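You operate a simulated robot arm through the tools that you are given. There is no shell and no other tool. Be economical: measure what you need, move in short steps, check, and stop when the job is done.

You are at the controls of a simulated robot arm. One attempt, no reset.

TASK
Switch the yellow truck off, set it on the stand and turn it nose to the room.
Fine: set it nose to the charger; free the stand to turn it and lock it again.

The check looks at the end state, three seconds after you hand in, the way a careful person would. Anything else that was tipped, shoved, dropped, spilled or broken makes it a failure.

THE ROBOT
A 7-joint arm with a two-finger parallel gripper, fixed in place. Base frame: the origin is at the foot of the arm, x ahead of it, y to its left, z up; the work surface is at about z = 1.071. Lengths are in m, angles in degrees, forces in N, time in s.
Its first joint turns from -166.0 to 166.0 degrees. Payload 4.4 kg.
The TCP is the grasp point between the finger pads, 0.023 m short of the fingertips. In the tool frame z runs along the fingers and y along their closing line. The gripper opens to 0.094 m. The fingers are 0.038 m wide and 0.01 m thick; the gripper's body (0.054 by 0.096 m) begins 0.039 m behind the TCP.
Orientation is that of the tool frame in the base frame, as [roll, pitch, yaw] about the fixed x, y, z axes, in that order (R = Rz(yaw) Ry(pitch) Rx(roll)). With the fingers straight down and closing along the base's y, the tool's x points along the base's -x, its y along +y and its z along -z.

THE INTERFACE
- The arm moves only by the tool jog_arm. Its argument "rows" is a list of rows, each an object of numbers (a shift or turn left out is 0, a gripper value left out holds the last): "x", "y", "z": the shift along the tool's x, y, z in units of 30 mm (1.0 is 30 mm); "ax", "ay", "az": the turn, a rotation vector about the tool's x, y, z in units of 6 degrees (1.0 is 6 degrees); "jaw": the finger opening in cm, from 0 to 9.4. In form: [{"x": .., "y": .., "z": .., "ax": .., "ay": .., "az": .., "jaw": ..}, ...]. A call has 1 to 20 rows; each row shifts and turns the commanded pose from where the row before left it, along the tool's axes as they then stand. A call with a number of a shift or a turn outside -1 to 1 is refused whole. Each row takes 0.2 s and may step no farther than 0.05 m and 8.6 degrees from the row before; otherwise, or with a gripper value out of range, the whole call is refused. A pose out of reach is approached as far as the arm can. The call stops where the force on the tool passes 40 N (or 10 N more than at its start, if that is more) or the arm is blocked; 0.2 s more then pass. The fingers move at their own pace (about 0.072 m/s each) and stop on an object; they squeeze with about 36 N. The grip force told is the motor's: it shows also when the fingers shut on nothing. Time passes only in rows, and 0.2 s behind the last, so rows that do not move let the fingers close. The reply holds the time, the measured pose of the TCP, the force on the tool along the base axes, the opening and the grip force, in the units named above and with some noise, and new pictures: "pictures" is both (left out), scene, wrist or none.
- Cameras (640 x 400 px; columns grow to the right, rows downward): "scene" is fixed at [0.2173, 0.6498, 1.707]; the picture's right is [-0.48, -0.87, 0.00], its down [-0.46, 0.25, -0.85] and it looks along [0.75, -0.41, -0.52] (base axes); focal length 323 px, centre (320, 200). "wrist" rides on the gripper at [0.086, 0.016, -0.075] in the tool frame; the picture's right is [-0.18, 0.98, 0.00], its down [-0.58, -0.11, -0.81] and it looks along [-0.79, -0.15, 0.59] (tool axes); focal length 243 px, centre (320, 200). There is no depth. A picture from a camera that has moved, and an enlarged one, comes with that camera's place and axes in the base frame and with its lens.
- enlarge(camera, box): a new picture of the part [left, top, right, bottom] of that camera's present view, enlarged. No time passes.
- hand_in(): hands the job in; it is judged then, once.

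Go step by step. Nothing tells you positions but the pictures and the camera data: compare them with the known pose of the tool, close in by small moves and look again before you grip or let go. The budget is 120 turns and 200 pictures, counting those below and the enlarged ones. Unless the task says otherwise, let go and move clear before handing in, and close with one line.

The tools are called as name(argument=value, ...) on one line, values as JSON. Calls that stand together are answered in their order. jog_arm: Moves the arm, as the interface text tells. Its arguments: {"type":"object","properties":{"rows":{"type":"array","items":{"type":"object","properties":{"x":{"type":"number"},"y":{"type":"number"},"z":{"type":"number"},"ax":{"type":"number"},"ay":{"type":"number"},"az":{"type":"number"},"jaw":{"type":"number"}}}},"pictures":{"type":"string","enum":["both","scene","wrist","none"]}},"required":["rows"]} The other tools are called the same way: enlarge (camera, box) takes an enlarged picture of a part of a camera's view; hand_in () hands the job in.

At the start:

```text
clock: 0.0
tool_pos: [0.6833, 0.1775, 1.4648]
orientation: [179.9, -0.1, -179.9]
contact_force: [0.9, 0.4, 0.0]
opening: 0.094
grasp_force: 0.1
```

scene: 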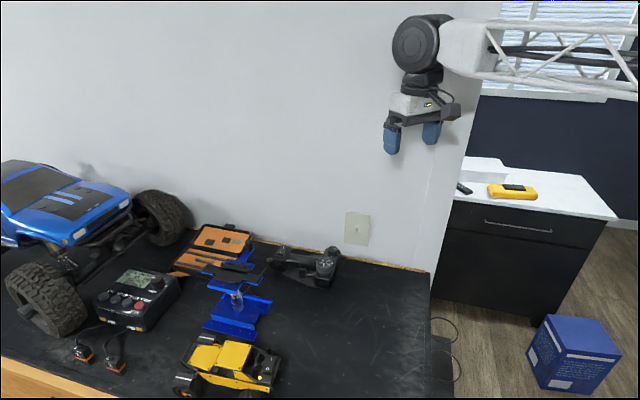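
wrist: 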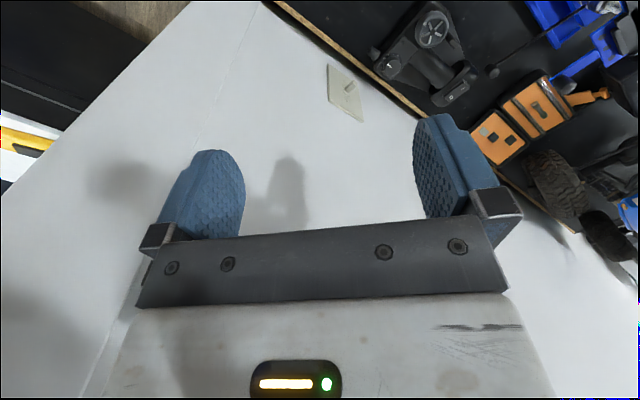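

I see a yellow truck, a blue stand, a charger and a transmitter on the dark table. I'll look closer before I move.

enlarge(camera="scene", box=[160, 320, 300, 400])

enlarge(camera="scene", box=[170, 220, 310, 345])

enlarge(camera="scene", box=[60, 240, 220, 390])

```text
4.57 times, centred on (230, 360) of scene
camera zoom: at [0.2173, 0.6498, 1.707], right [-0.48, -0.87, 0.0], down [-0.46, 0.25, -0.85], along [0.75, -0.41, -0.52], focal length 1478 px, centre (731, -531)
```

zoom: 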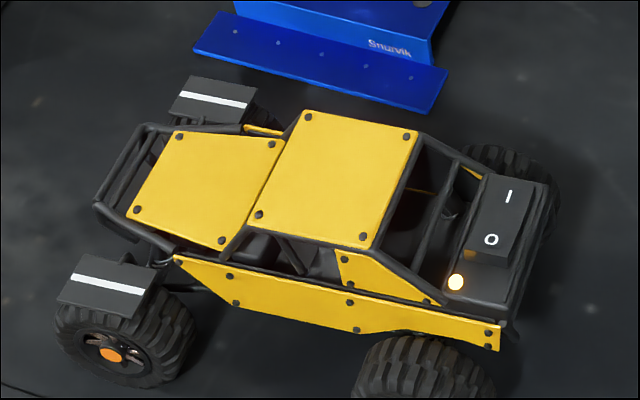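

```text
3.20 times, centred on (240, 282) of scene
camera zoom: at [0.2173, 0.6498, 1.707], right [-0.48, -0.87, 0.0], down [-0.46, 0.25, -0.85], along [0.75, -0.41, -0.52], focal length 1035 px, centre (576, -64)
```

zoom: 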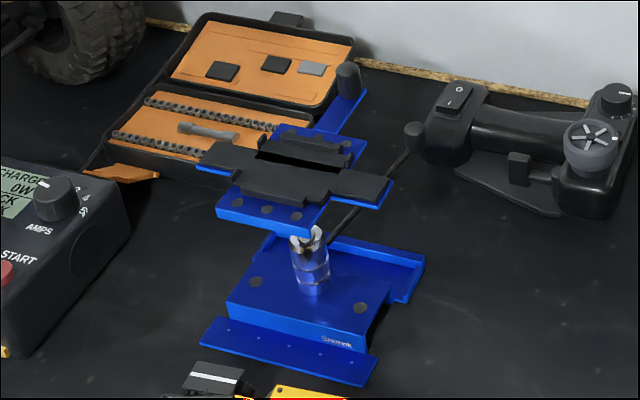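

```text
2.67 times, centred on (140, 315) of scene
camera zoom: at [0.2173, 0.6498, 1.707], right [-0.48, -0.87, 0.0], down [-0.46, 0.25, -0.85], along [0.75, -0.41, -0.52], focal length 862 px, centre (800, -107)
```

zoom: 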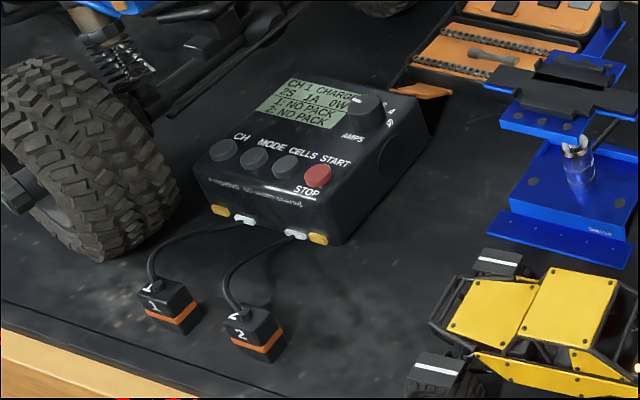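

The truck stands at about (0.62, 0.63) with its nose toward the charger. Its rocker switch is at the rear and the LED is lit. The stand is at about (0.76, 0.57). I'll bring the wrist camera over for a closer look.

jog_arm(rows=[{"x": 0.5, "y": 1}, {"x": 0.5, "y": 1}, {"x": 0.5, "y": 1}, {"x": 0.5, "y": 1}, {"x": 0.5, "y": 1}, {"x": 0.5, "y": 1}, {"x": 0.5, "y": 1}, {"x": 0.5, "y": 1}, {"x": 0.5, "y": 1}, {"x": 0.5, "y": 1}, {"x": 0.5, "y": 1}, {"x": 0.5, "y": 1}, {"x": 0.5, "y": 1}, {"x": 0.5, "y": 1}])

```text
clock: 3.0
tool_pos: [0.4711, 0.5975, 1.4646]
orientation: [-180.0, -0.1, 180.0]
contact_force: [-0.7, 0.0, 0.1]
opening: 0.0939
grasp_force: 0.0
camera wrist: at [0.385, 0.6141, 1.5394], right [0.18, 0.98, 0.0], down [0.58, -0.11, 0.81], along [0.79, -0.15, -0.59], focal length 243 px, centre (320, 200)
```

scene: 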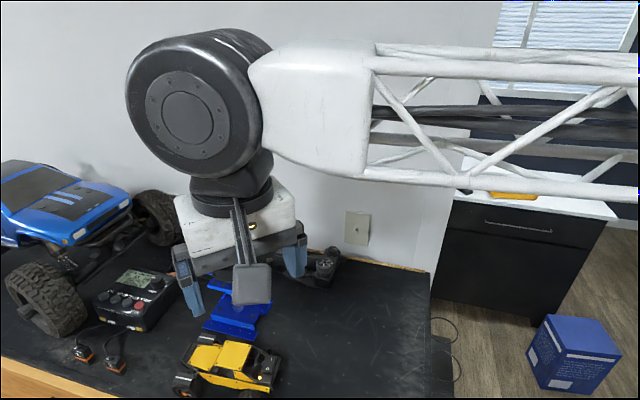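
wrist: 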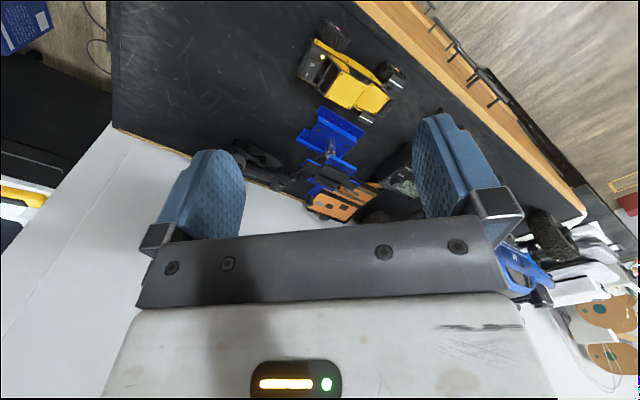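

The wrist view shows the truck and the stand together, so I'll zoom in on both.

enlarge(camera="wrist", box=[230, 90, 420, 225])

enlarge(camera="wrist", box=[280, 5, 420, 135])

```text
2.96 times, centred on (325, 158) of wrist
camera zoom: at [0.385, 0.6141, 1.5394], right [0.18, 0.98, 0.0], down [0.58, -0.11, 0.81], along [0.79, -0.15, -0.59], focal length 719 px, centre (305, 326)
```

zoom: 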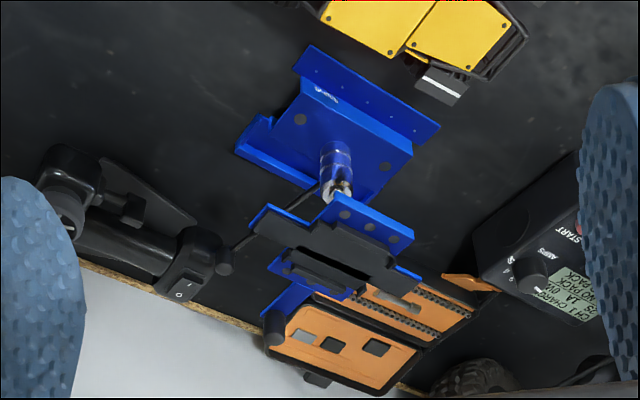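

```text
3.08 times, centred on (350, 70) of wrist
camera zoom: at [0.385, 0.6141, 1.5394], right [0.18, 0.98, 0.0], down [0.58, -0.11, 0.81], along [0.79, -0.15, -0.59], focal length 746 px, centre (228, 600)
```

zoom: 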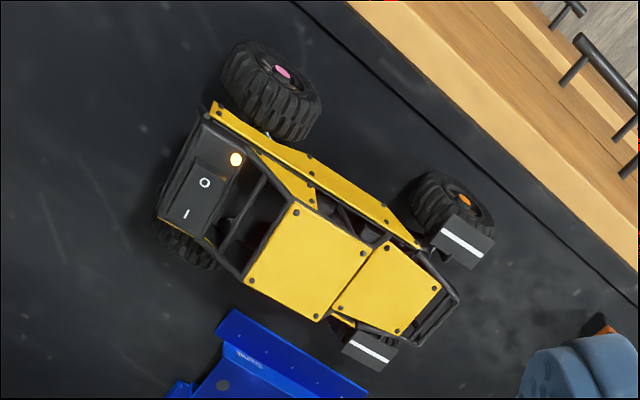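

The stand has a cradle with a slot, a turning handle on a post, and a black rod with a knob that may be the lock. I'll go closer to see how it works.

jog_arm(rows=[{"x": -1, "z": 0.7}, {"x": -1, "z": 0.7}, {"x": -1, "z": 0.7}, {"x": -1, "z": 0.7}, {"x": -0.6, "z": 0.6}], pictures="wrist")

enlarge(camera="wrist", box=[220, 40, 420, 225])

```text
clock: 4.2
tool_pos: [0.6111, 0.5969, 1.3632]
orientation: [180.0, 0.0, -180.0]
contact_force: [0.2, -1.0, 0.7]
opening: 0.0941
grasp_force: 0.1
camera wrist: at [0.5238, 0.6125, 1.4373], right [0.18, 0.98, 0.0], down [0.58, -0.11, 0.81], along [0.79, -0.15, -0.59], focal length 243 px, centre (320, 200)
```

wrist: 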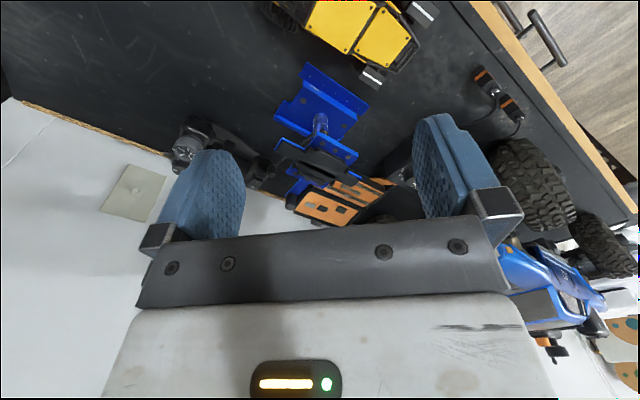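

```text
2.16 times, centred on (320, 132) of wrist
camera zoom: at [0.5238, 0.6125, 1.4373], right [0.18, 0.98, 0.0], down [0.58, -0.11, 0.81], along [0.79, -0.15, -0.59], focal length 525 px, centre (320, 346)
```

zoom: 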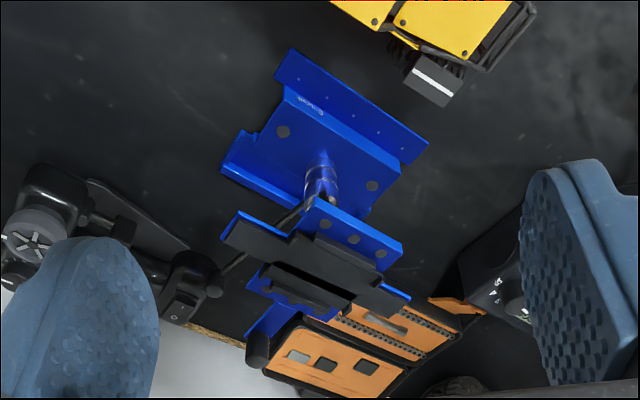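

The knob looks to be at about (0.86, 0.45, 1.11), out to the lower right of the column. I'll look at the stand from its -y side to see the clamp.

jog_arm(rows=[{"y": -0.97, "x": -0.42}, {"y": -0.97, "x": -0.42}, {"y": -0.97, "x": -0.42}, {"y": -0.97, "x": -0.42}, {"y": -0.97, "x": -0.42}, {"az": -0.95, "z": 0.49}, {"az": -0.95, "z": 0.49}, {"az": -0.95, "z": 0.49}, {"az": -0.95, "z": 0.49}, {"az": -0.95, "z": 0.49}, {"az": -0.95, "z": 0.49}, {"az": -0.95, "z": 0.49}, {"az": -0.95, "z": 0.49}, {"az": -0.95, "z": 0.49}], pictures="wrist")

enlarge(camera="wrist", box=[200, 40, 440, 230])

```text
clock: 7.2
tool_pos: [0.674, 0.4523, 1.2303]
orientation: [180.0, 0.0, -128.6]
contact_force: [-0.4, -0.4, 0.1]
opening: 0.0939
grasp_force: 0.0
camera wrist: at [0.6074, 0.3953, 1.3044], right [-0.65, 0.76, 0.0], down [0.45, 0.39, 0.81], along [0.61, 0.53, -0.59], focal length 243 px, centre (320, 200)
```

wrist: 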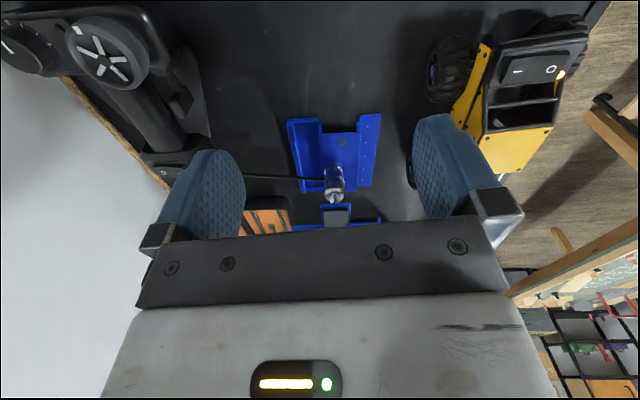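

```text
2.11 times, centred on (320, 135) of wrist
camera zoom: at [0.6074, 0.3953, 1.3044], right [-0.65, 0.76, 0.0], down [0.45, 0.39, 0.81], along [0.61, 0.53, -0.59], focal length 511 px, centre (320, 337)
```

zoom: 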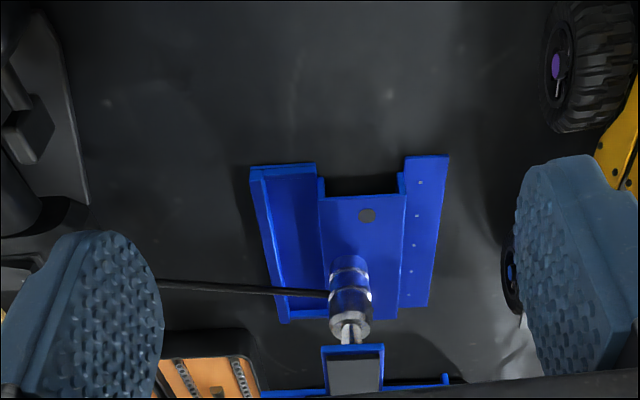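

From the two views I take the column axis to be near (0.775, 0.564), with the cradle top at about z = 1.19. I'll tilt the camera toward horizontal to see the clamp and cradle from the side.

jog_arm(rows=[{"ay": -0.9}, {"ay": -0.9}, {"ay": -0.9}, {"ay": -0.9}, {"ay": -0.9}], pictures="wrist")

enlarge(camera="wrist", box=[200, 60, 440, 240])

```text
clock: 8.4
tool_pos: [0.6741, 0.4522, 1.2303]
orientation: [-180.0, 27.2, -128.7]
contact_force: [0.2, -0.9, -0.5]
opening: 0.094
grasp_force: 0.1
camera wrist: at [0.5914, 0.3762, 1.2568], right [-0.66, 0.74, 0.08], down [0.18, 0.05, 0.98], along [0.73, 0.67, -0.17], focal length 243 px, centre (320, 200)
```

wrist: 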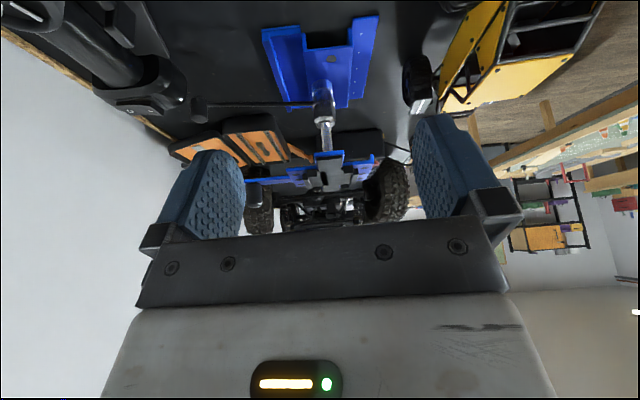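

```text
2.22 times, centred on (320, 150) of wrist
camera zoom: at [0.5914, 0.3762, 1.2568], right [-0.66, 0.74, 0.08], down [0.18, 0.05, 0.98], along [0.73, 0.67, -0.17], focal length 539 px, centre (320, 311)
```

zoom: 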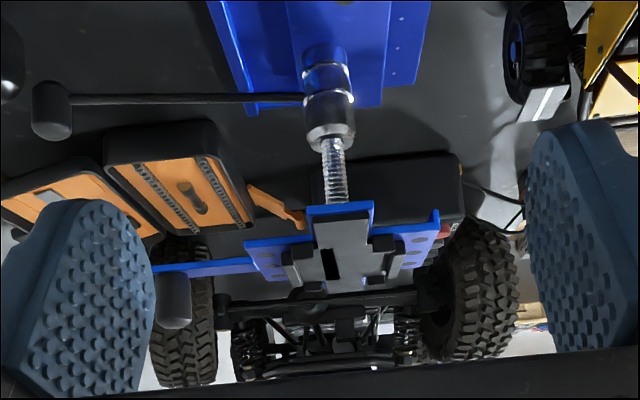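

The clamp is now clear: a post with a lever collar whose knob is near (0.86, 0.45, 1.10), a threaded rod, and a turntable with a cradle and handle post above it. The truck switch comes first, so I'll move in to look at the truck's rear.

jog_arm(rows=[{"ay": 0.9, "z": -0.4}, {"ay": 0.9, "z": -0.4}, {"ay": 0.9, "z": -0.4}, {"ay": 0.9, "z": -0.4}, {"ay": 0.9, "z": -0.4}, {"x": 0.6, "y": 0.93, "jaw": 0}, {"x": 0.6, "y": 0.93}, {"x": 0.6, "y": 0.93}, {"x": 0.6, "y": 0.93}, {"x": 0.6, "y": 0.93}, {"x": 0.6, "y": 0.93}], pictures="wrist")

enlarge(camera="wrist", box=[220, 60, 420, 220])

```text
clock: 10.8
tool_pos: [0.4653, 0.4613, 1.2869]
orientation: [180.0, 0.0, -128.7]
contact_force: [0.0, -1.9, 0.1]
opening: 0.0
grasp_force: 36.1
camera wrist: at [0.3982, 0.4042, 1.36], right [-0.65, 0.76, 0.0], down [0.45, 0.39, 0.81], along [0.61, 0.53, -0.59], focal length 243 px, centre (320, 200)
```

wrist: 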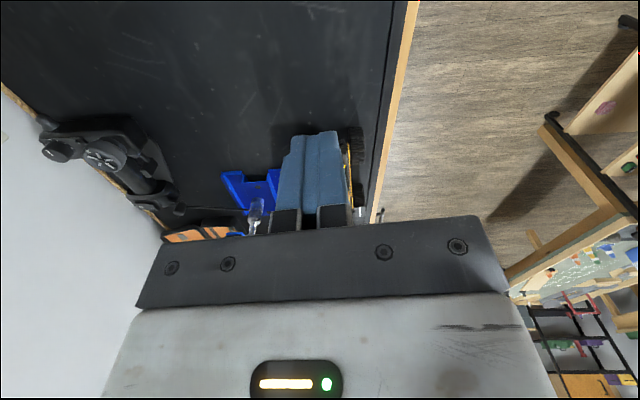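

```text
2.50 times, centred on (320, 140) of wrist
camera zoom: at [0.3982, 0.4042, 1.36], right [-0.65, 0.76, 0.0], down [0.45, 0.39, 0.81], along [0.61, 0.53, -0.59], focal length 606 px, centre (320, 350)
```

zoom: 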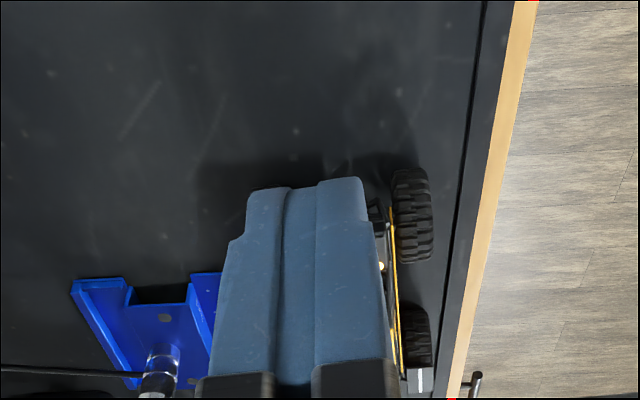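

The closed fingers hide the switch. I'll open them and shift sideways to see it.

jog_arm(rows=[{"y": 0.9, "jaw": 9.4}, {"y": 0.9, "x": 0.3}, {"x": 0.3}, {}, {}], pictures="wrist")

enlarge(camera="wrist", box=[240, 90, 400, 210])

```text
clock: 12.0
tool_pos: [0.4128, 0.4797, 1.2891]
orientation: [-179.9, 0.0, -128.7]
contact_force: [0.3, -0.3, 0.3]
opening: 0.0942
grasp_force: 0.0
camera wrist: at [0.3455, 0.4225, 1.3621], right [-0.65, 0.76, 0.0], down [0.45, 0.39, 0.81], along [0.61, 0.53, -0.59], focal length 243 px, centre (320, 200)
```

wrist: 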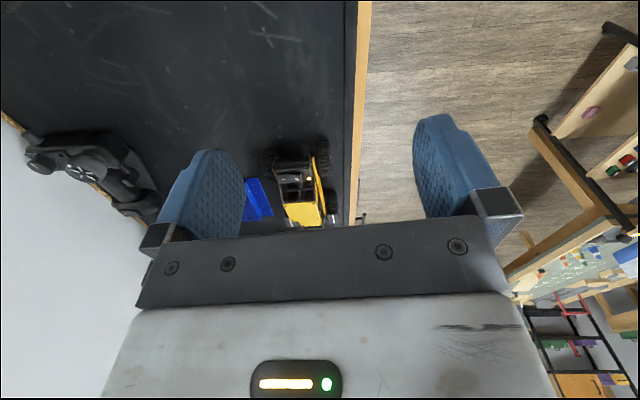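

```text
3.33 times, centred on (320, 150) of wrist
camera zoom: at [0.3455, 0.4225, 1.3621], right [-0.65, 0.76, 0.0], down [0.45, 0.39, 0.81], along [0.61, 0.53, -0.59], focal length 809 px, centre (320, 367)
```

zoom: 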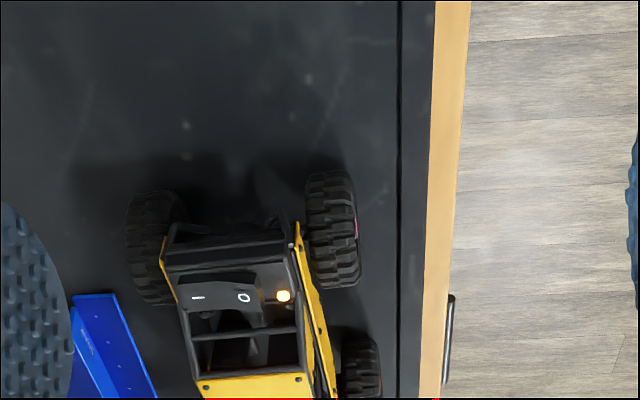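

The "O" mark is at about (0.561, 0.567, 1.14) and the truck heading is about 49°. I'll close the fingers, line up with the truck and hover above "O".

jog_arm(rows=[{"az": 0.38, "jaw": 0}, {"x": -0.87, "y": -0.29, "z": 0.4}, {"x": -0.87, "y": -0.29, "z": 0.4}, {"x": -0.87, "y": -0.29, "z": 0.4}, {"x": -0.87, "y": -0.29, "z": 0.4}, {"x": -0.87, "y": -0.29, "z": 0.4}, {"x": -0.87, "y": -0.29, "z": 0.4}, {"z": 0.7}], pictures="wrist")

enlarge(camera="scene", box=[160, 320, 300, 400])

enlarge(camera="wrist", box=[240, 60, 400, 180])

```text
clock: 13.8
tool_pos: [0.556, 0.5645, 1.1968]
orientation: [179.9, 0.0, -130.9]
contact_force: [0.3, -0.5, 0.1]
opening: 0.0
grasp_force: 36.0
camera wrist: at [0.486, 0.51, 1.2706], right [-0.62, 0.78, 0.0], down [0.46, 0.37, 0.81], along [0.63, 0.5, -0.59], focal length 243 px, centre (320, 200)
```

wrist: 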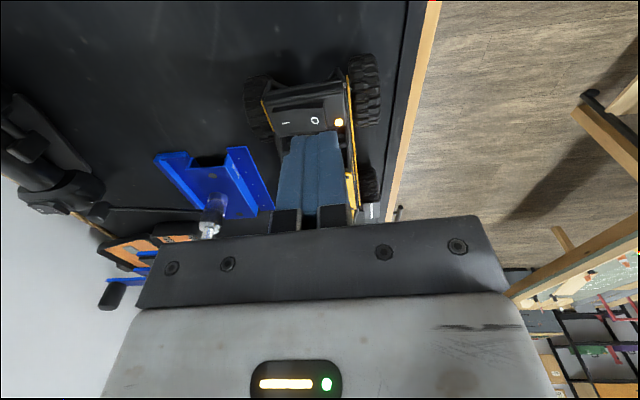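

```text
4.57 times, centred on (230, 360) of scene
camera zoom: at [0.2173, 0.6498, 1.707], right [-0.48, -0.87, 0.0], down [-0.46, 0.25, -0.85], along [0.75, -0.41, -0.52], focal length 1478 px, centre (731, -531)
```

zoom: 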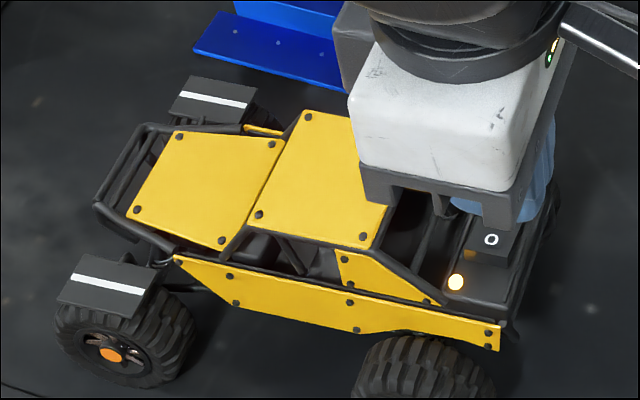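

```text
3.33 times, centred on (320, 120) of wrist
camera zoom: at [0.486, 0.51, 1.2706], right [-0.62, 0.78, 0.0], down [0.46, 0.37, 0.81], along [0.63, 0.5, -0.59], focal length 809 px, centre (320, 467)
```

zoom: 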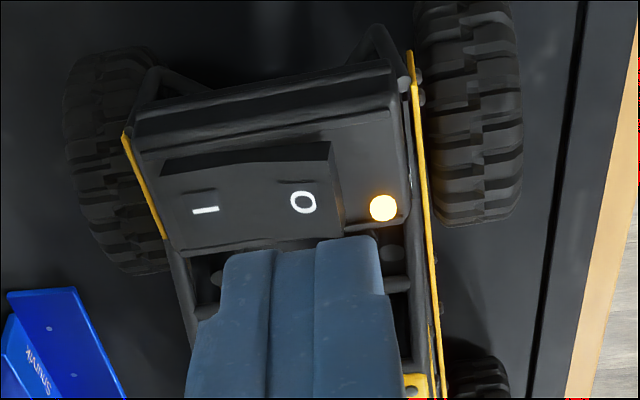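

The O end of the rocker is raised and the fingertips sit just above it. I'll shift slightly rearward and press down in small steps.

jog_arm(rows=[{"x": 0.25}, {"z": 0.35}, {"z": 0.35}, {"z": 0.2}, {"z": 0.15}], pictures="none")

enlarge(camera="wrist", box=[240, 60, 400, 180])

```text
clock: 15.0
tool_pos: [0.5496, 0.5571, 1.1616]
orientation: [180.0, -0.1, -131.1]
contact_force: [0.8, 0.7, -0.3]
opening: 0.0
grasp_force: 35.9
```

```text
3.33 times, centred on (320, 120) of wrist
camera zoom: at [0.4803, 0.5032, 1.2358], right [-0.62, 0.78, 0.0], down [0.46, 0.37, 0.81], along [0.63, 0.5, -0.59], focal length 809 px, centre (320, 467)
```

zoom: 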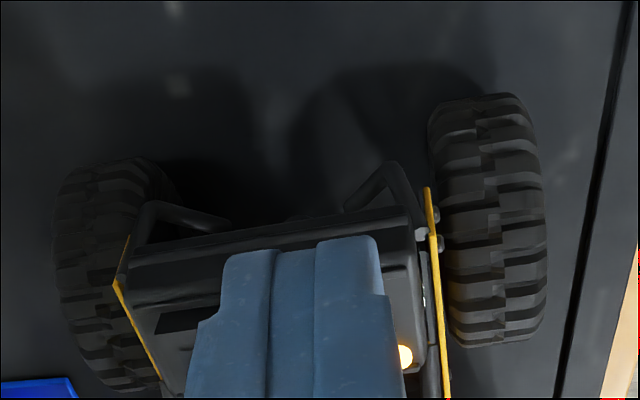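

No contact yet, so I'll keep going down gently.

jog_arm(rows=[{"z": 0.1}, {"z": 0.1}], pictures="none")

enlarge(camera="scene", box=[230, 330, 300, 400])

```text
clock: 15.6
tool_pos: [0.5492, 0.5585, 1.1548]
orientation: [-180.0, 0.0, -130.9]
contact_force: [0.1, 0.6, -0.3]
opening: 0.0
grasp_force: 36.2
```

```text
5.71 times, centred on (265, 365) of scene
camera zoom: at [0.2173, 0.6498, 1.707], right [-0.48, -0.87, 0.0], down [-0.46, 0.25, -0.85], along [0.75, -0.41, -0.52], focal length 1848 px, centre (634, -743)
```

zoom: 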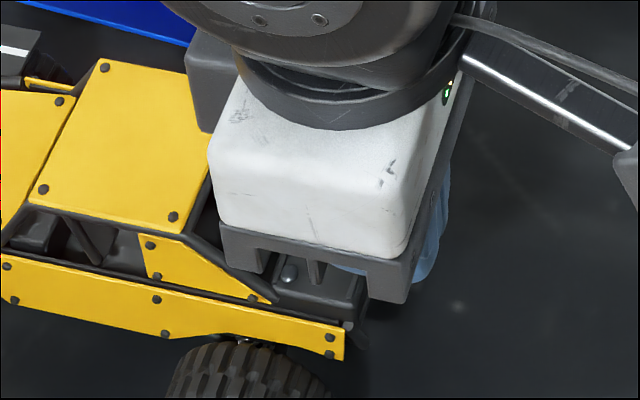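

The LED has gone out. I'll back up and check the rocker.

jog_arm(rows=[{"z": -0.5}, {"z": -0.8}, {"z": -0.8, "x": 0.8}, {"x": 0.8}], pictures="none")

enlarge(camera="wrist", box=[240, 60, 400, 180])

enlarge(camera="scene", box=[160, 300, 310, 400])

```text
clock: 16.6
tool_pos: [0.5184, 0.5216, 1.2215]
orientation: [-179.9, 0.1, -131.0]
contact_force: [-0.2, 0.3, 0.1]
opening: 0.0
grasp_force: 36.1
```

```text
3.33 times, centred on (320, 120) of wrist
camera zoom: at [0.4476, 0.4673, 1.2947], right [-0.62, 0.78, 0.0], down [0.46, 0.37, 0.81], along [0.63, 0.5, -0.59], focal length 809 px, centre (320, 467)
```

zoom: 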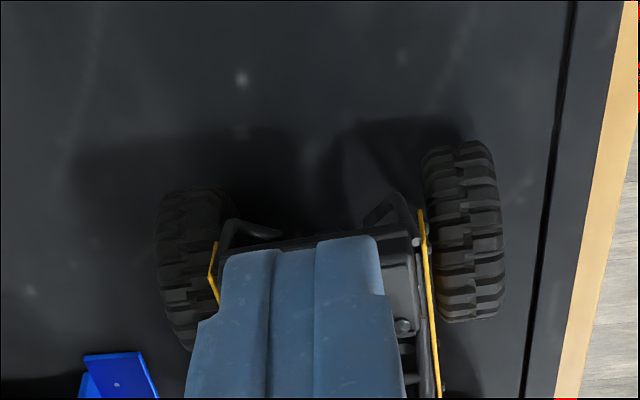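

```text
4.00 times, centred on (235, 350) of scene
camera zoom: at [0.2173, 0.6498, 1.707], right [-0.48, -0.87, 0.0], down [-0.46, 0.25, -0.85], along [0.75, -0.41, -0.52], focal length 1294 px, centre (660, -400)
```

zoom: 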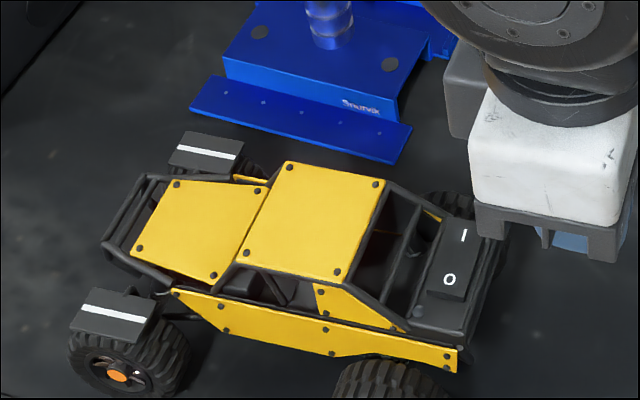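

The truck is off, with "O" pressed and the LED dark. Now I'll look at the cradle from above.

jog_arm(rows=[{"z": -0.6, "jaw": 9.4}, {"z": -0.7, "y": -0.5}, {"z": -0.7, "x": -0.5, "y": -0.9}, {"x": -0.5, "y": -0.9}, {"x": -0.5, "y": -0.9}, {"x": -0.5, "y": -0.9}, {"x": -0.3, "y": -0.9}], pictures="wrist")

enlarge(camera="wrist", box=[240, 100, 400, 220])

enlarge(camera="scene", box=[190, 240, 290, 340])

```text
clock: 18.2
tool_pos: [0.6744, 0.4732, 1.2793]
orientation: [-180.0, 0.1, -131.0]
contact_force: [-0.3, -0.6, 0.8]
opening: 0.0941
grasp_force: 0.0
camera wrist: at [0.605, 0.4185, 1.3543], right [-0.62, 0.78, 0.0], down [0.46, 0.37, 0.81], along [0.63, 0.5, -0.59], focal length 243 px, centre (320, 200)
```

wrist: 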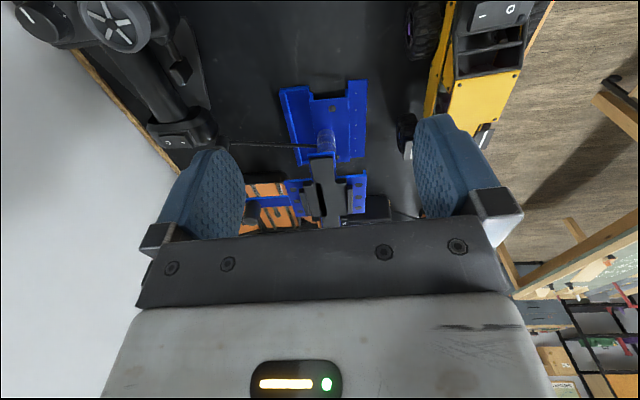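

```text
3.33 times, centred on (320, 160) of wrist
camera zoom: at [0.605, 0.4185, 1.3543], right [-0.62, 0.78, 0.0], down [0.46, 0.37, 0.81], along [0.63, 0.5, -0.59], focal length 809 px, centre (320, 333)
```

zoom: 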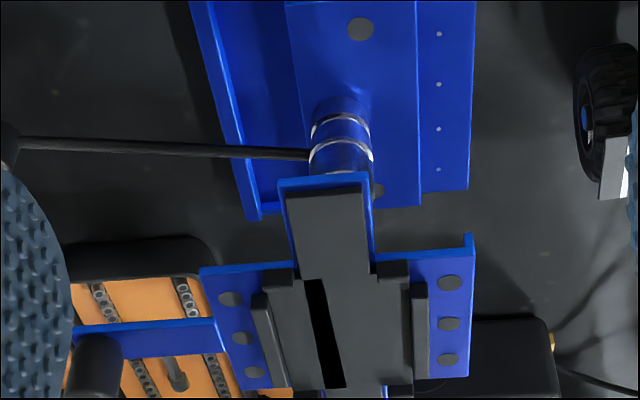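

```text
4.00 times, centred on (240, 290) of scene
camera zoom: at [0.2173, 0.6498, 1.707], right [-0.48, -0.87, 0.0], down [-0.46, 0.25, -0.85], along [0.75, -0.41, -0.52], focal length 1294 px, centre (640, -160)
```

zoom: 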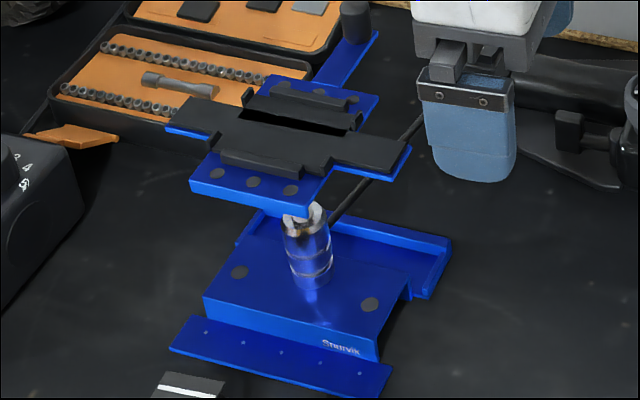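

The cradle is a pad with a slot along the charger direction and rails on both sides, centred at about (0.775, 0.558, 1.197) with a heading of about 49°. Before gripping, I'll look at the truck's underside from low behind.

jog_arm(rows=[{"x": 0.7, "y": 0.8}, {"x": 0.7, "y": 0.8}, {"x": 0.7, "y": 0.8}, {"x": 0.7, "y": 0.8}, {"x": 0.7, "y": 0.8}, {"x": 0.7, "y": 0.8}, {"ay": -0.95, "y": 0.4}, {"ay": -0.95, "y": 0.4}, {"ay": -0.95}, {"ay": -0.95}, {"ay": -0.95}, {"z": 1}, {"z": 1}], pictures="wrist")

enlarge(camera="wrist", box=[220, 60, 420, 210])

```text
clock: 21.0
tool_pos: [0.4854, 0.5102, 1.2282]
orientation: [-180.0, 28.7, -130.9]
contact_force: [-0.2, 0.2, 1.2]
opening: 0.0939
grasp_force: 0.1
camera wrist: at [0.4002, 0.4371, 1.2509], right [-0.64, 0.77, 0.09], down [0.16, 0.02, 0.99], along [0.75, 0.64, -0.14], focal length 243 px, centre (320, 200)
```

wrist: 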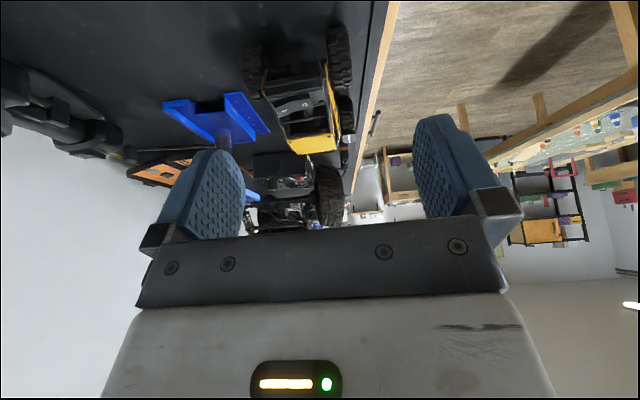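

```text
2.67 times, centred on (320, 135) of wrist
camera zoom: at [0.4002, 0.4371, 1.2509], right [-0.64, 0.77, 0.09], down [0.16, 0.02, 0.99], along [0.75, 0.64, -0.14], focal length 647 px, centre (320, 373)
```

zoom: 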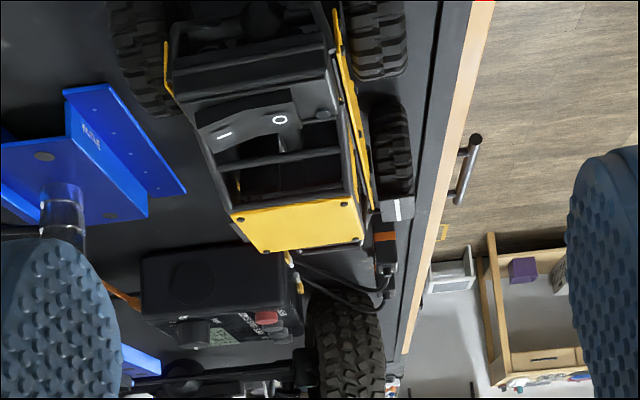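

I need a lower viewpoint, so I'll back off and go down.

jog_arm(rows=[{"x": 0.9, "z": 0.5, "y": -0.2}, {"x": 0.9, "z": 0.5, "y": -0.2}, {"x": 0.9, "z": 0.5, "y": -0.2}], pictures="none")

enlarge(camera="wrist", box=[230, 90, 390, 230])

```text
clock: 21.8
tool_pos: [0.4666, 0.462, 1.1485]
orientation: [180.0, 28.6, -130.8]
contact_force: [0.2, 1.7, 0.4]
opening: 0.0942
grasp_force: 0.0
```

```text
2.86 times, centred on (310, 160) of wrist
camera zoom: at [0.3813, 0.3896, 1.1722], right [-0.64, 0.77, 0.09], down [0.16, 0.02, 0.99], along [0.75, 0.64, -0.14], focal length 693 px, centre (349, 314)
```

zoom: 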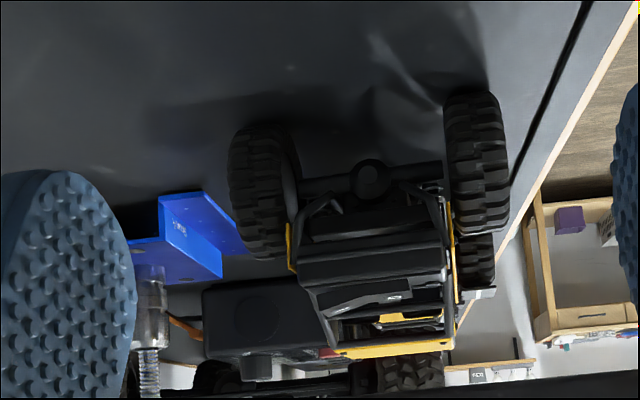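

The body is about 55–65 mm wide at the sills and hangs high between the wheels. I'll straighten the tool and hover over the mid-wheelbase at about (0.608, 0.629).

jog_arm(rows=[{"ay": 0.95, "z": -1}, {"ay": 0.95, "z": -1}, {"ay": 0.95, "z": -1}, {"ay": 0.95, "z": -1}, {"ay": 0.98, "z": -0.8}], pictures="none")

```text
clock: 23.0
tool_pos: [0.4395, 0.4302, 1.2847]
orientation: [-180.0, -0.3, -131.0]
contact_force: [-0.2, -0.2, -0.1]
opening: 0.0939
grasp_force: 0.0
```

jog_arm(rows=[{"x": -0.965}, {"x": -0.965}, {"x": -0.965}, {"x": -0.965}, {"x": -0.965}, {"x": -0.965}, {"x": -0.965}, {"x": -0.965, "y": 0.1}, {"x": -0.965, "ay": -0.05}, {"z": 0.8}], pictures="wrist")

enlarge(camera="scene", box=[160, 300, 310, 400])

enlarge(camera="wrist", box=[140, 20, 500, 240])

```text
clock: 25.2
tool_pos: [0.609, 0.627, 1.2592]
orientation: [179.9, 0.1, -130.9]
contact_force: [0.0, -0.5, 0.9]
opening: 0.0942
grasp_force: 0.0
camera wrist: at [0.539, 0.5726, 1.3341], right [-0.62, 0.78, 0.0], down [0.46, 0.37, 0.81], along [0.63, 0.5, -0.59], focal length 243 px, centre (320, 200)
```

wrist: 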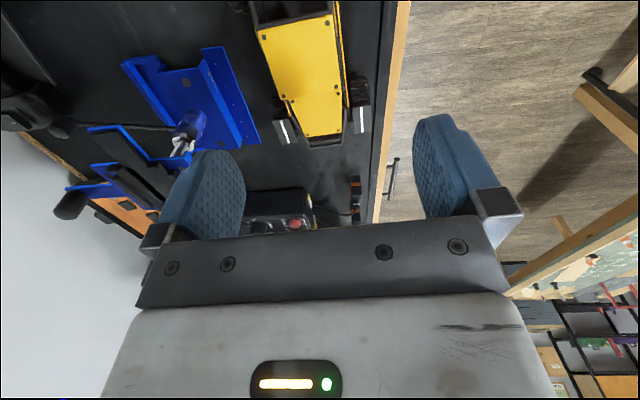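

```text
4.00 times, centred on (235, 350) of scene
camera zoom: at [0.2173, 0.6498, 1.707], right [-0.48, -0.87, 0.0], down [-0.46, 0.25, -0.85], along [0.75, -0.41, -0.52], focal length 1294 px, centre (660, -400)
```

zoom: 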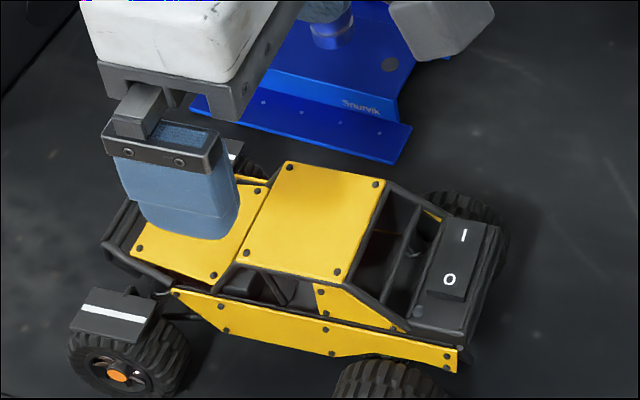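

```text
1.78 times, centred on (320, 130) of wrist
camera zoom: at [0.539, 0.5726, 1.3341], right [-0.62, 0.78, 0.0], down [0.46, 0.37, 0.81], along [0.63, 0.5, -0.59], focal length 431 px, centre (320, 324)
```

zoom: 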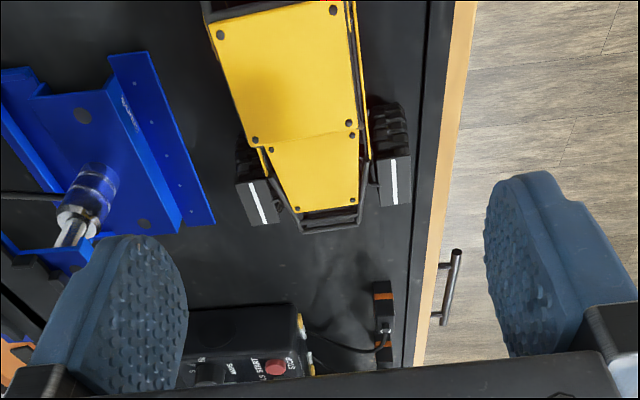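

The truck axis is about 6 mm toward the wall from the tool. I'll correct that and descend to straddle the sills.

jog_arm(rows=[{"y": -0.2}, {"z": 0.9}, {"z": 0.9}, {"z": 0.9}, {"z": 0.6}], pictures="wrist")

enlarge(camera="scene", box=[160, 300, 310, 400])

```text
clock: 26.4
tool_pos: [0.6096, 0.6235, 1.1609]
orientation: [-180.0, 0.1, -131.0]
contact_force: [-0.1, -0.2, 0.0]
opening: 0.0941
grasp_force: 0.1
camera wrist: at [0.5405, 0.5691, 1.2353], right [-0.62, 0.78, 0.0], down [0.46, 0.37, 0.81], along [0.63, 0.5, -0.59], focal length 243 px, centre (320, 200)
```

wrist: 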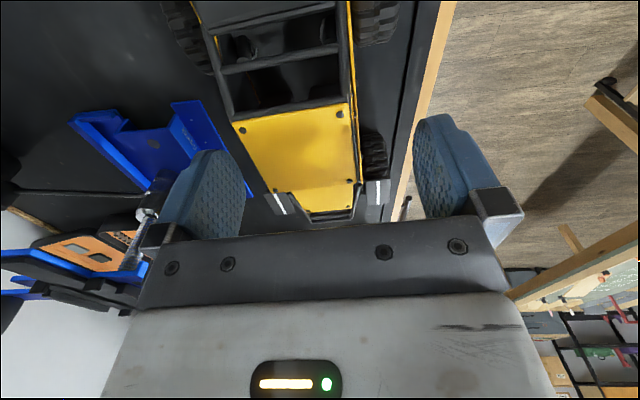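

```text
4.00 times, centred on (235, 350) of scene
camera zoom: at [0.2173, 0.6498, 1.707], right [-0.48, -0.87, 0.0], down [-0.46, 0.25, -0.85], along [0.75, -0.41, -0.52], focal length 1294 px, centre (660, -400)
```

zoom: 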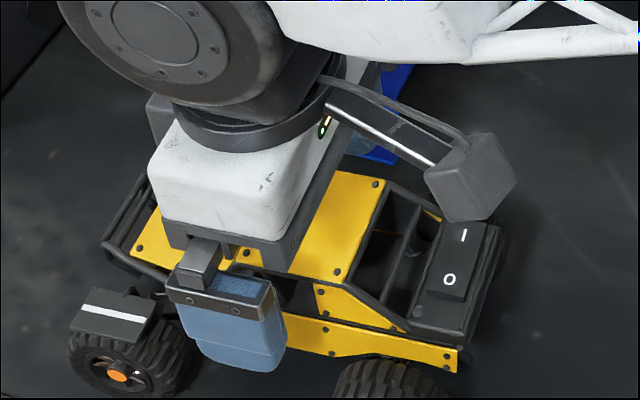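

The fingers straddle the sills well between the wheels. I'll go down another 16 mm and close.

jog_arm(rows=[{"z": 0.3}, {"z": 0.23}, {"jaw": 0}, {}, {}, {}, {}], pictures="both")

```text
clock: 28.0
tool_pos: [0.6108, 0.6232, 1.1461]
orientation: [180.0, 0.1, -130.9]
contact_force: [1.6, -2.3, 0.4]
opening: 0.0534
grasp_force: 35.8
camera wrist: at [0.5411, 0.5693, 1.2191], right [-0.62, 0.78, 0.0], down [0.46, 0.37, 0.81], along [0.63, 0.5, -0.59], focal length 243 px, centre (320, 200)
```

scene: 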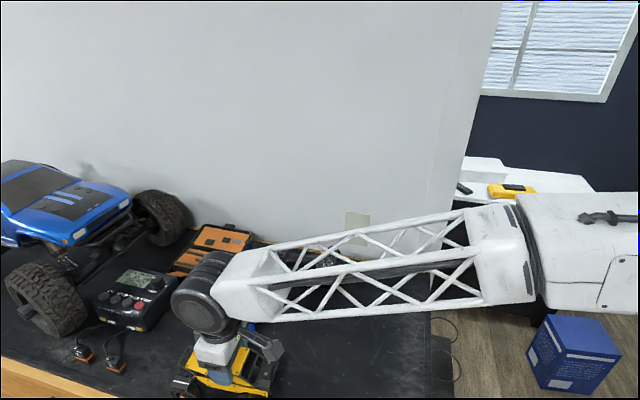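
wrist: 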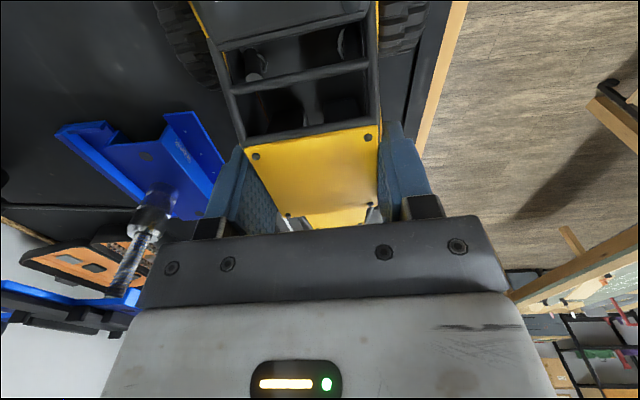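

The truck is gripped at a width of 53 mm. I'll lift it straight up and look.

jog_arm(rows=[{"z": -0.4}, {"z": -0.7}, {"z": -0.9}, {"z": -0.9}, {"z": -0.9}, {"z": -0.9}], pictures="both")

enlarge(camera="scene", box=[150, 240, 310, 380])

```text
clock: 29.4
tool_pos: [0.6099, 0.624, 1.2864]
orientation: [-180.0, 0.1, -131.1]
contact_force: [0.4, -0.2, -4.0]
opening: 0.0536
grasp_force: 35.8
camera wrist: at [0.5413, 0.5701, 1.3602], right [-0.62, 0.78, 0.0], down [0.46, 0.37, 0.81], along [0.63, 0.5, -0.59], focal length 243 px, centre (320, 200)
```

scene: 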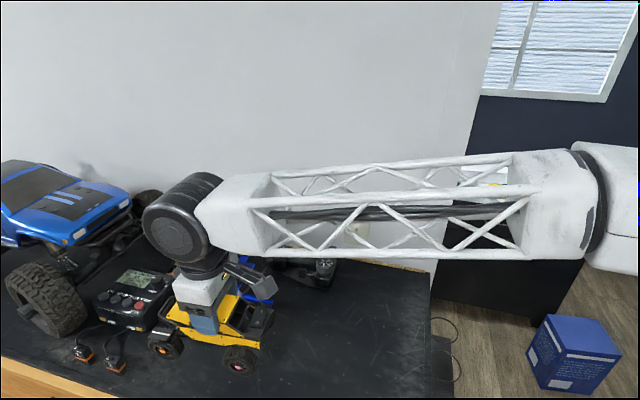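
wrist: 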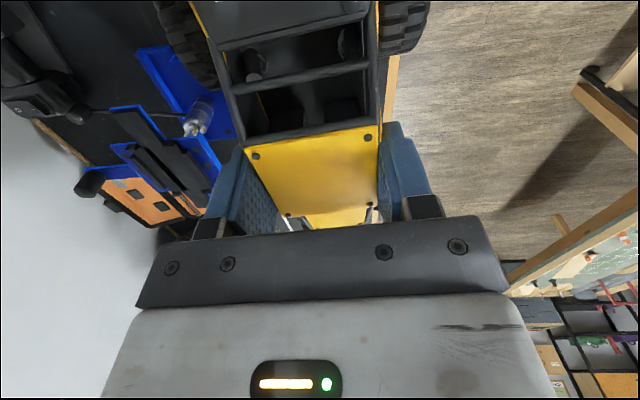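

```text
2.86 times, centred on (230, 310) of scene
camera zoom: at [0.2173, 0.6498, 1.707], right [-0.48, -0.87, 0.0], down [-0.46, 0.25, -0.85], along [0.75, -0.41, -0.52], focal length 924 px, centre (577, -114)
```

zoom: 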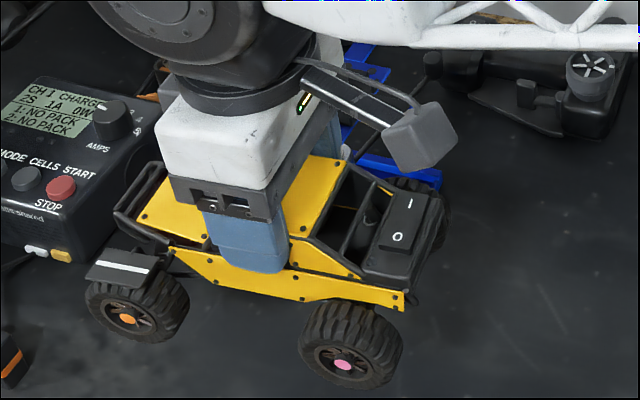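

The truck is held level. Before placing it, I'd like to see its underside, so I'll raise it and roll it toward the scene camera.

jog_arm(rows=[{"z": -1}, {"z": -1}, {"z": -1}, {"z": -0.8}, {"ax": -1}, {"ax": -1}, {"ax": -1}, {"ax": -1}, {"ax": -1}, {"ax": -1}, {"ax": -1}, {"ax": -1}], pictures="scene")

```text
clock: 32.0
tool_pos: [0.6112, 0.6243, 1.4]
orientation: [131.9, 0.1, -131.0]
contact_force: [0.8, 0.0, -3.6]
opening: 0.0535
grasp_force: 36.1
```

scene: 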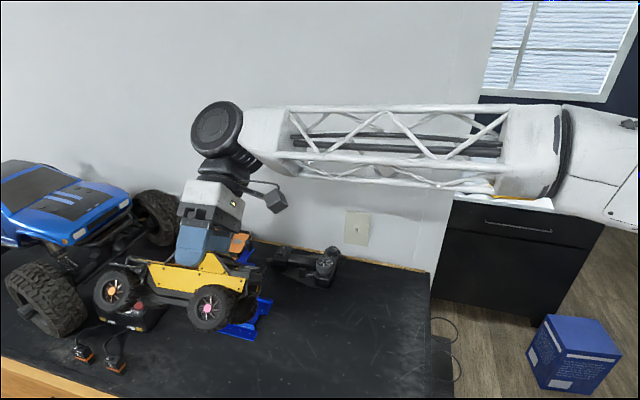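

The roll is working. I'll go a bit further.

jog_arm(rows=[{"ax": -1}, {"ax": -1}, {"ax": -1}, {"ax": -1}, {"ax": -1}, {"ax": -1}], pictures="none")

enlarge(camera="scene", box=[80, 190, 280, 340])

```text
clock: 33.4
tool_pos: [0.6096, 0.6242, 1.4006]
orientation: [95.9, 0.2, -130.9]
contact_force: [0.7, 0.3, -4.4]
opening: 0.0534
grasp_force: 35.6
```

```text
2.67 times, centred on (180, 265) of scene
camera zoom: at [0.2173, 0.6498, 1.707], right [-0.48, -0.87, 0.0], down [-0.46, 0.25, -0.85], along [0.75, -0.41, -0.52], focal length 862 px, centre (693, 27)
```

zoom: 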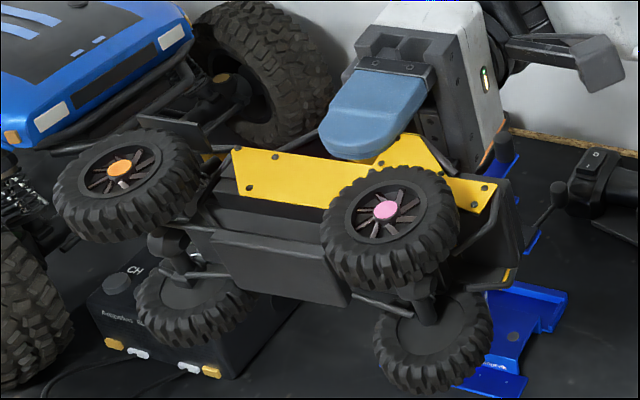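

The skid block under the chassis is visible. One more turn and a closer zoom.

jog_arm(rows=[{"ax": -1}, {"ax": -1}, {"ax": -1}, {"ax": -1}], pictures="none")

enlarge(camera="scene", box=[90, 220, 250, 340])

```text
clock: 34.4
tool_pos: [0.6106, 0.6239, 1.4009]
orientation: [72.0, 0.2, -131.0]
contact_force: [-0.4, 0.1, -4.3]
opening: 0.0534
grasp_force: 35.5
```

```text
3.33 times, centred on (170, 280) of scene
camera zoom: at [0.2173, 0.6498, 1.707], right [-0.48, -0.87, 0.0], down [-0.46, 0.25, -0.85], along [0.75, -0.41, -0.52], focal length 1078 px, centre (820, -67)
```

zoom: 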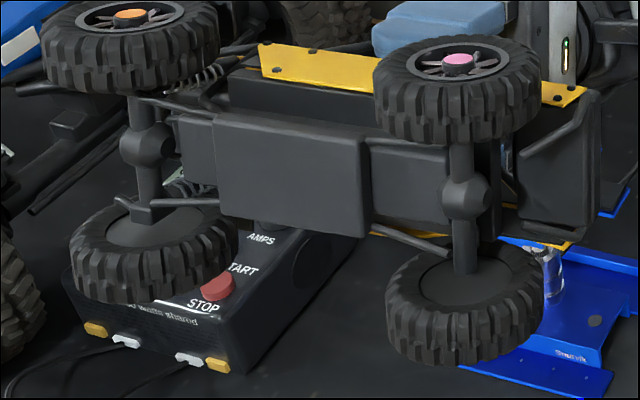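

The underside shows a flat rectangular skid, about 63 × 44 mm, centred roughly 13 mm ahead of my grip. I'll roll the truck level again and move it aside so I can measure the cradle in the scene view.

jog_arm(rows=[{"ax": 1}, {"ax": 1}, {"ax": 1}, {"ax": 1}, {"ax": 1}, {"ax": 1}, {"ax": 1}, {"ax": 1}, {"ax": 1}, {"ax": 1}, {"ax": 1}, {"ax": 1}, {"ax": 1}, {"ax": 1}, {"ax": 1}, {"ax": 1}, {"ax": 1}, {"ax": 1}], pictures="none")

jog_arm(rows=[{"x": 1}, {"x": 1}, {"x": 1}, {"x": 1}, {"x": 1}, {"x": 0.5}], pictures="scene")

enlarge(camera="scene", box=[205, 250, 285, 310])

```text
clock: 38.2
tool_pos: [0.6104, 0.6219, 1.3993]
orientation: [-179.9, 0.1, -131.0]
contact_force: [0.5, 0.0, -2.8]
opening: 0.0534
grasp_force: 35.9
```

```text
clock: 39.6
tool_pos: [0.5032, 0.4993, 1.3987]
orientation: [180.0, 0.1, -131.0]
contact_force: [0.9, 0.1, -4.7]
opening: 0.0533
grasp_force: 36.4
```

scene: 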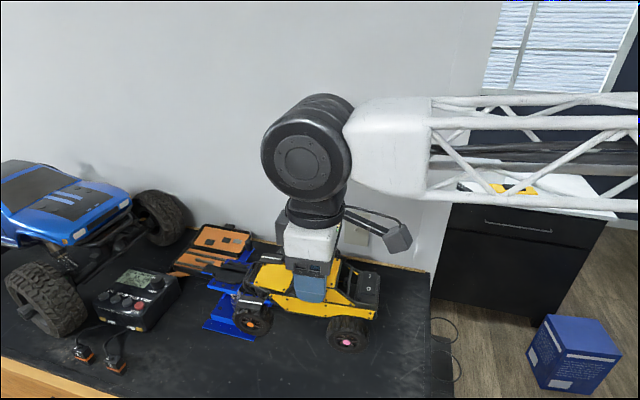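

```text
6.67 times, centred on (245, 280) of scene
camera zoom: at [0.2173, 0.6498, 1.707], right [-0.48, -0.87, 0.0], down [-0.46, 0.25, -0.85], along [0.75, -0.41, -0.52], focal length 2156 px, centre (820, -333)
```

zoom: 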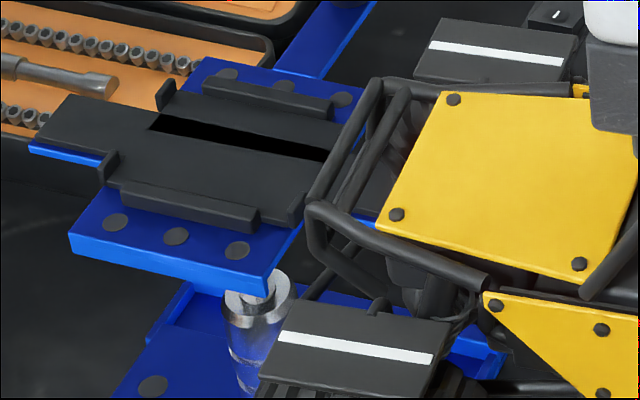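

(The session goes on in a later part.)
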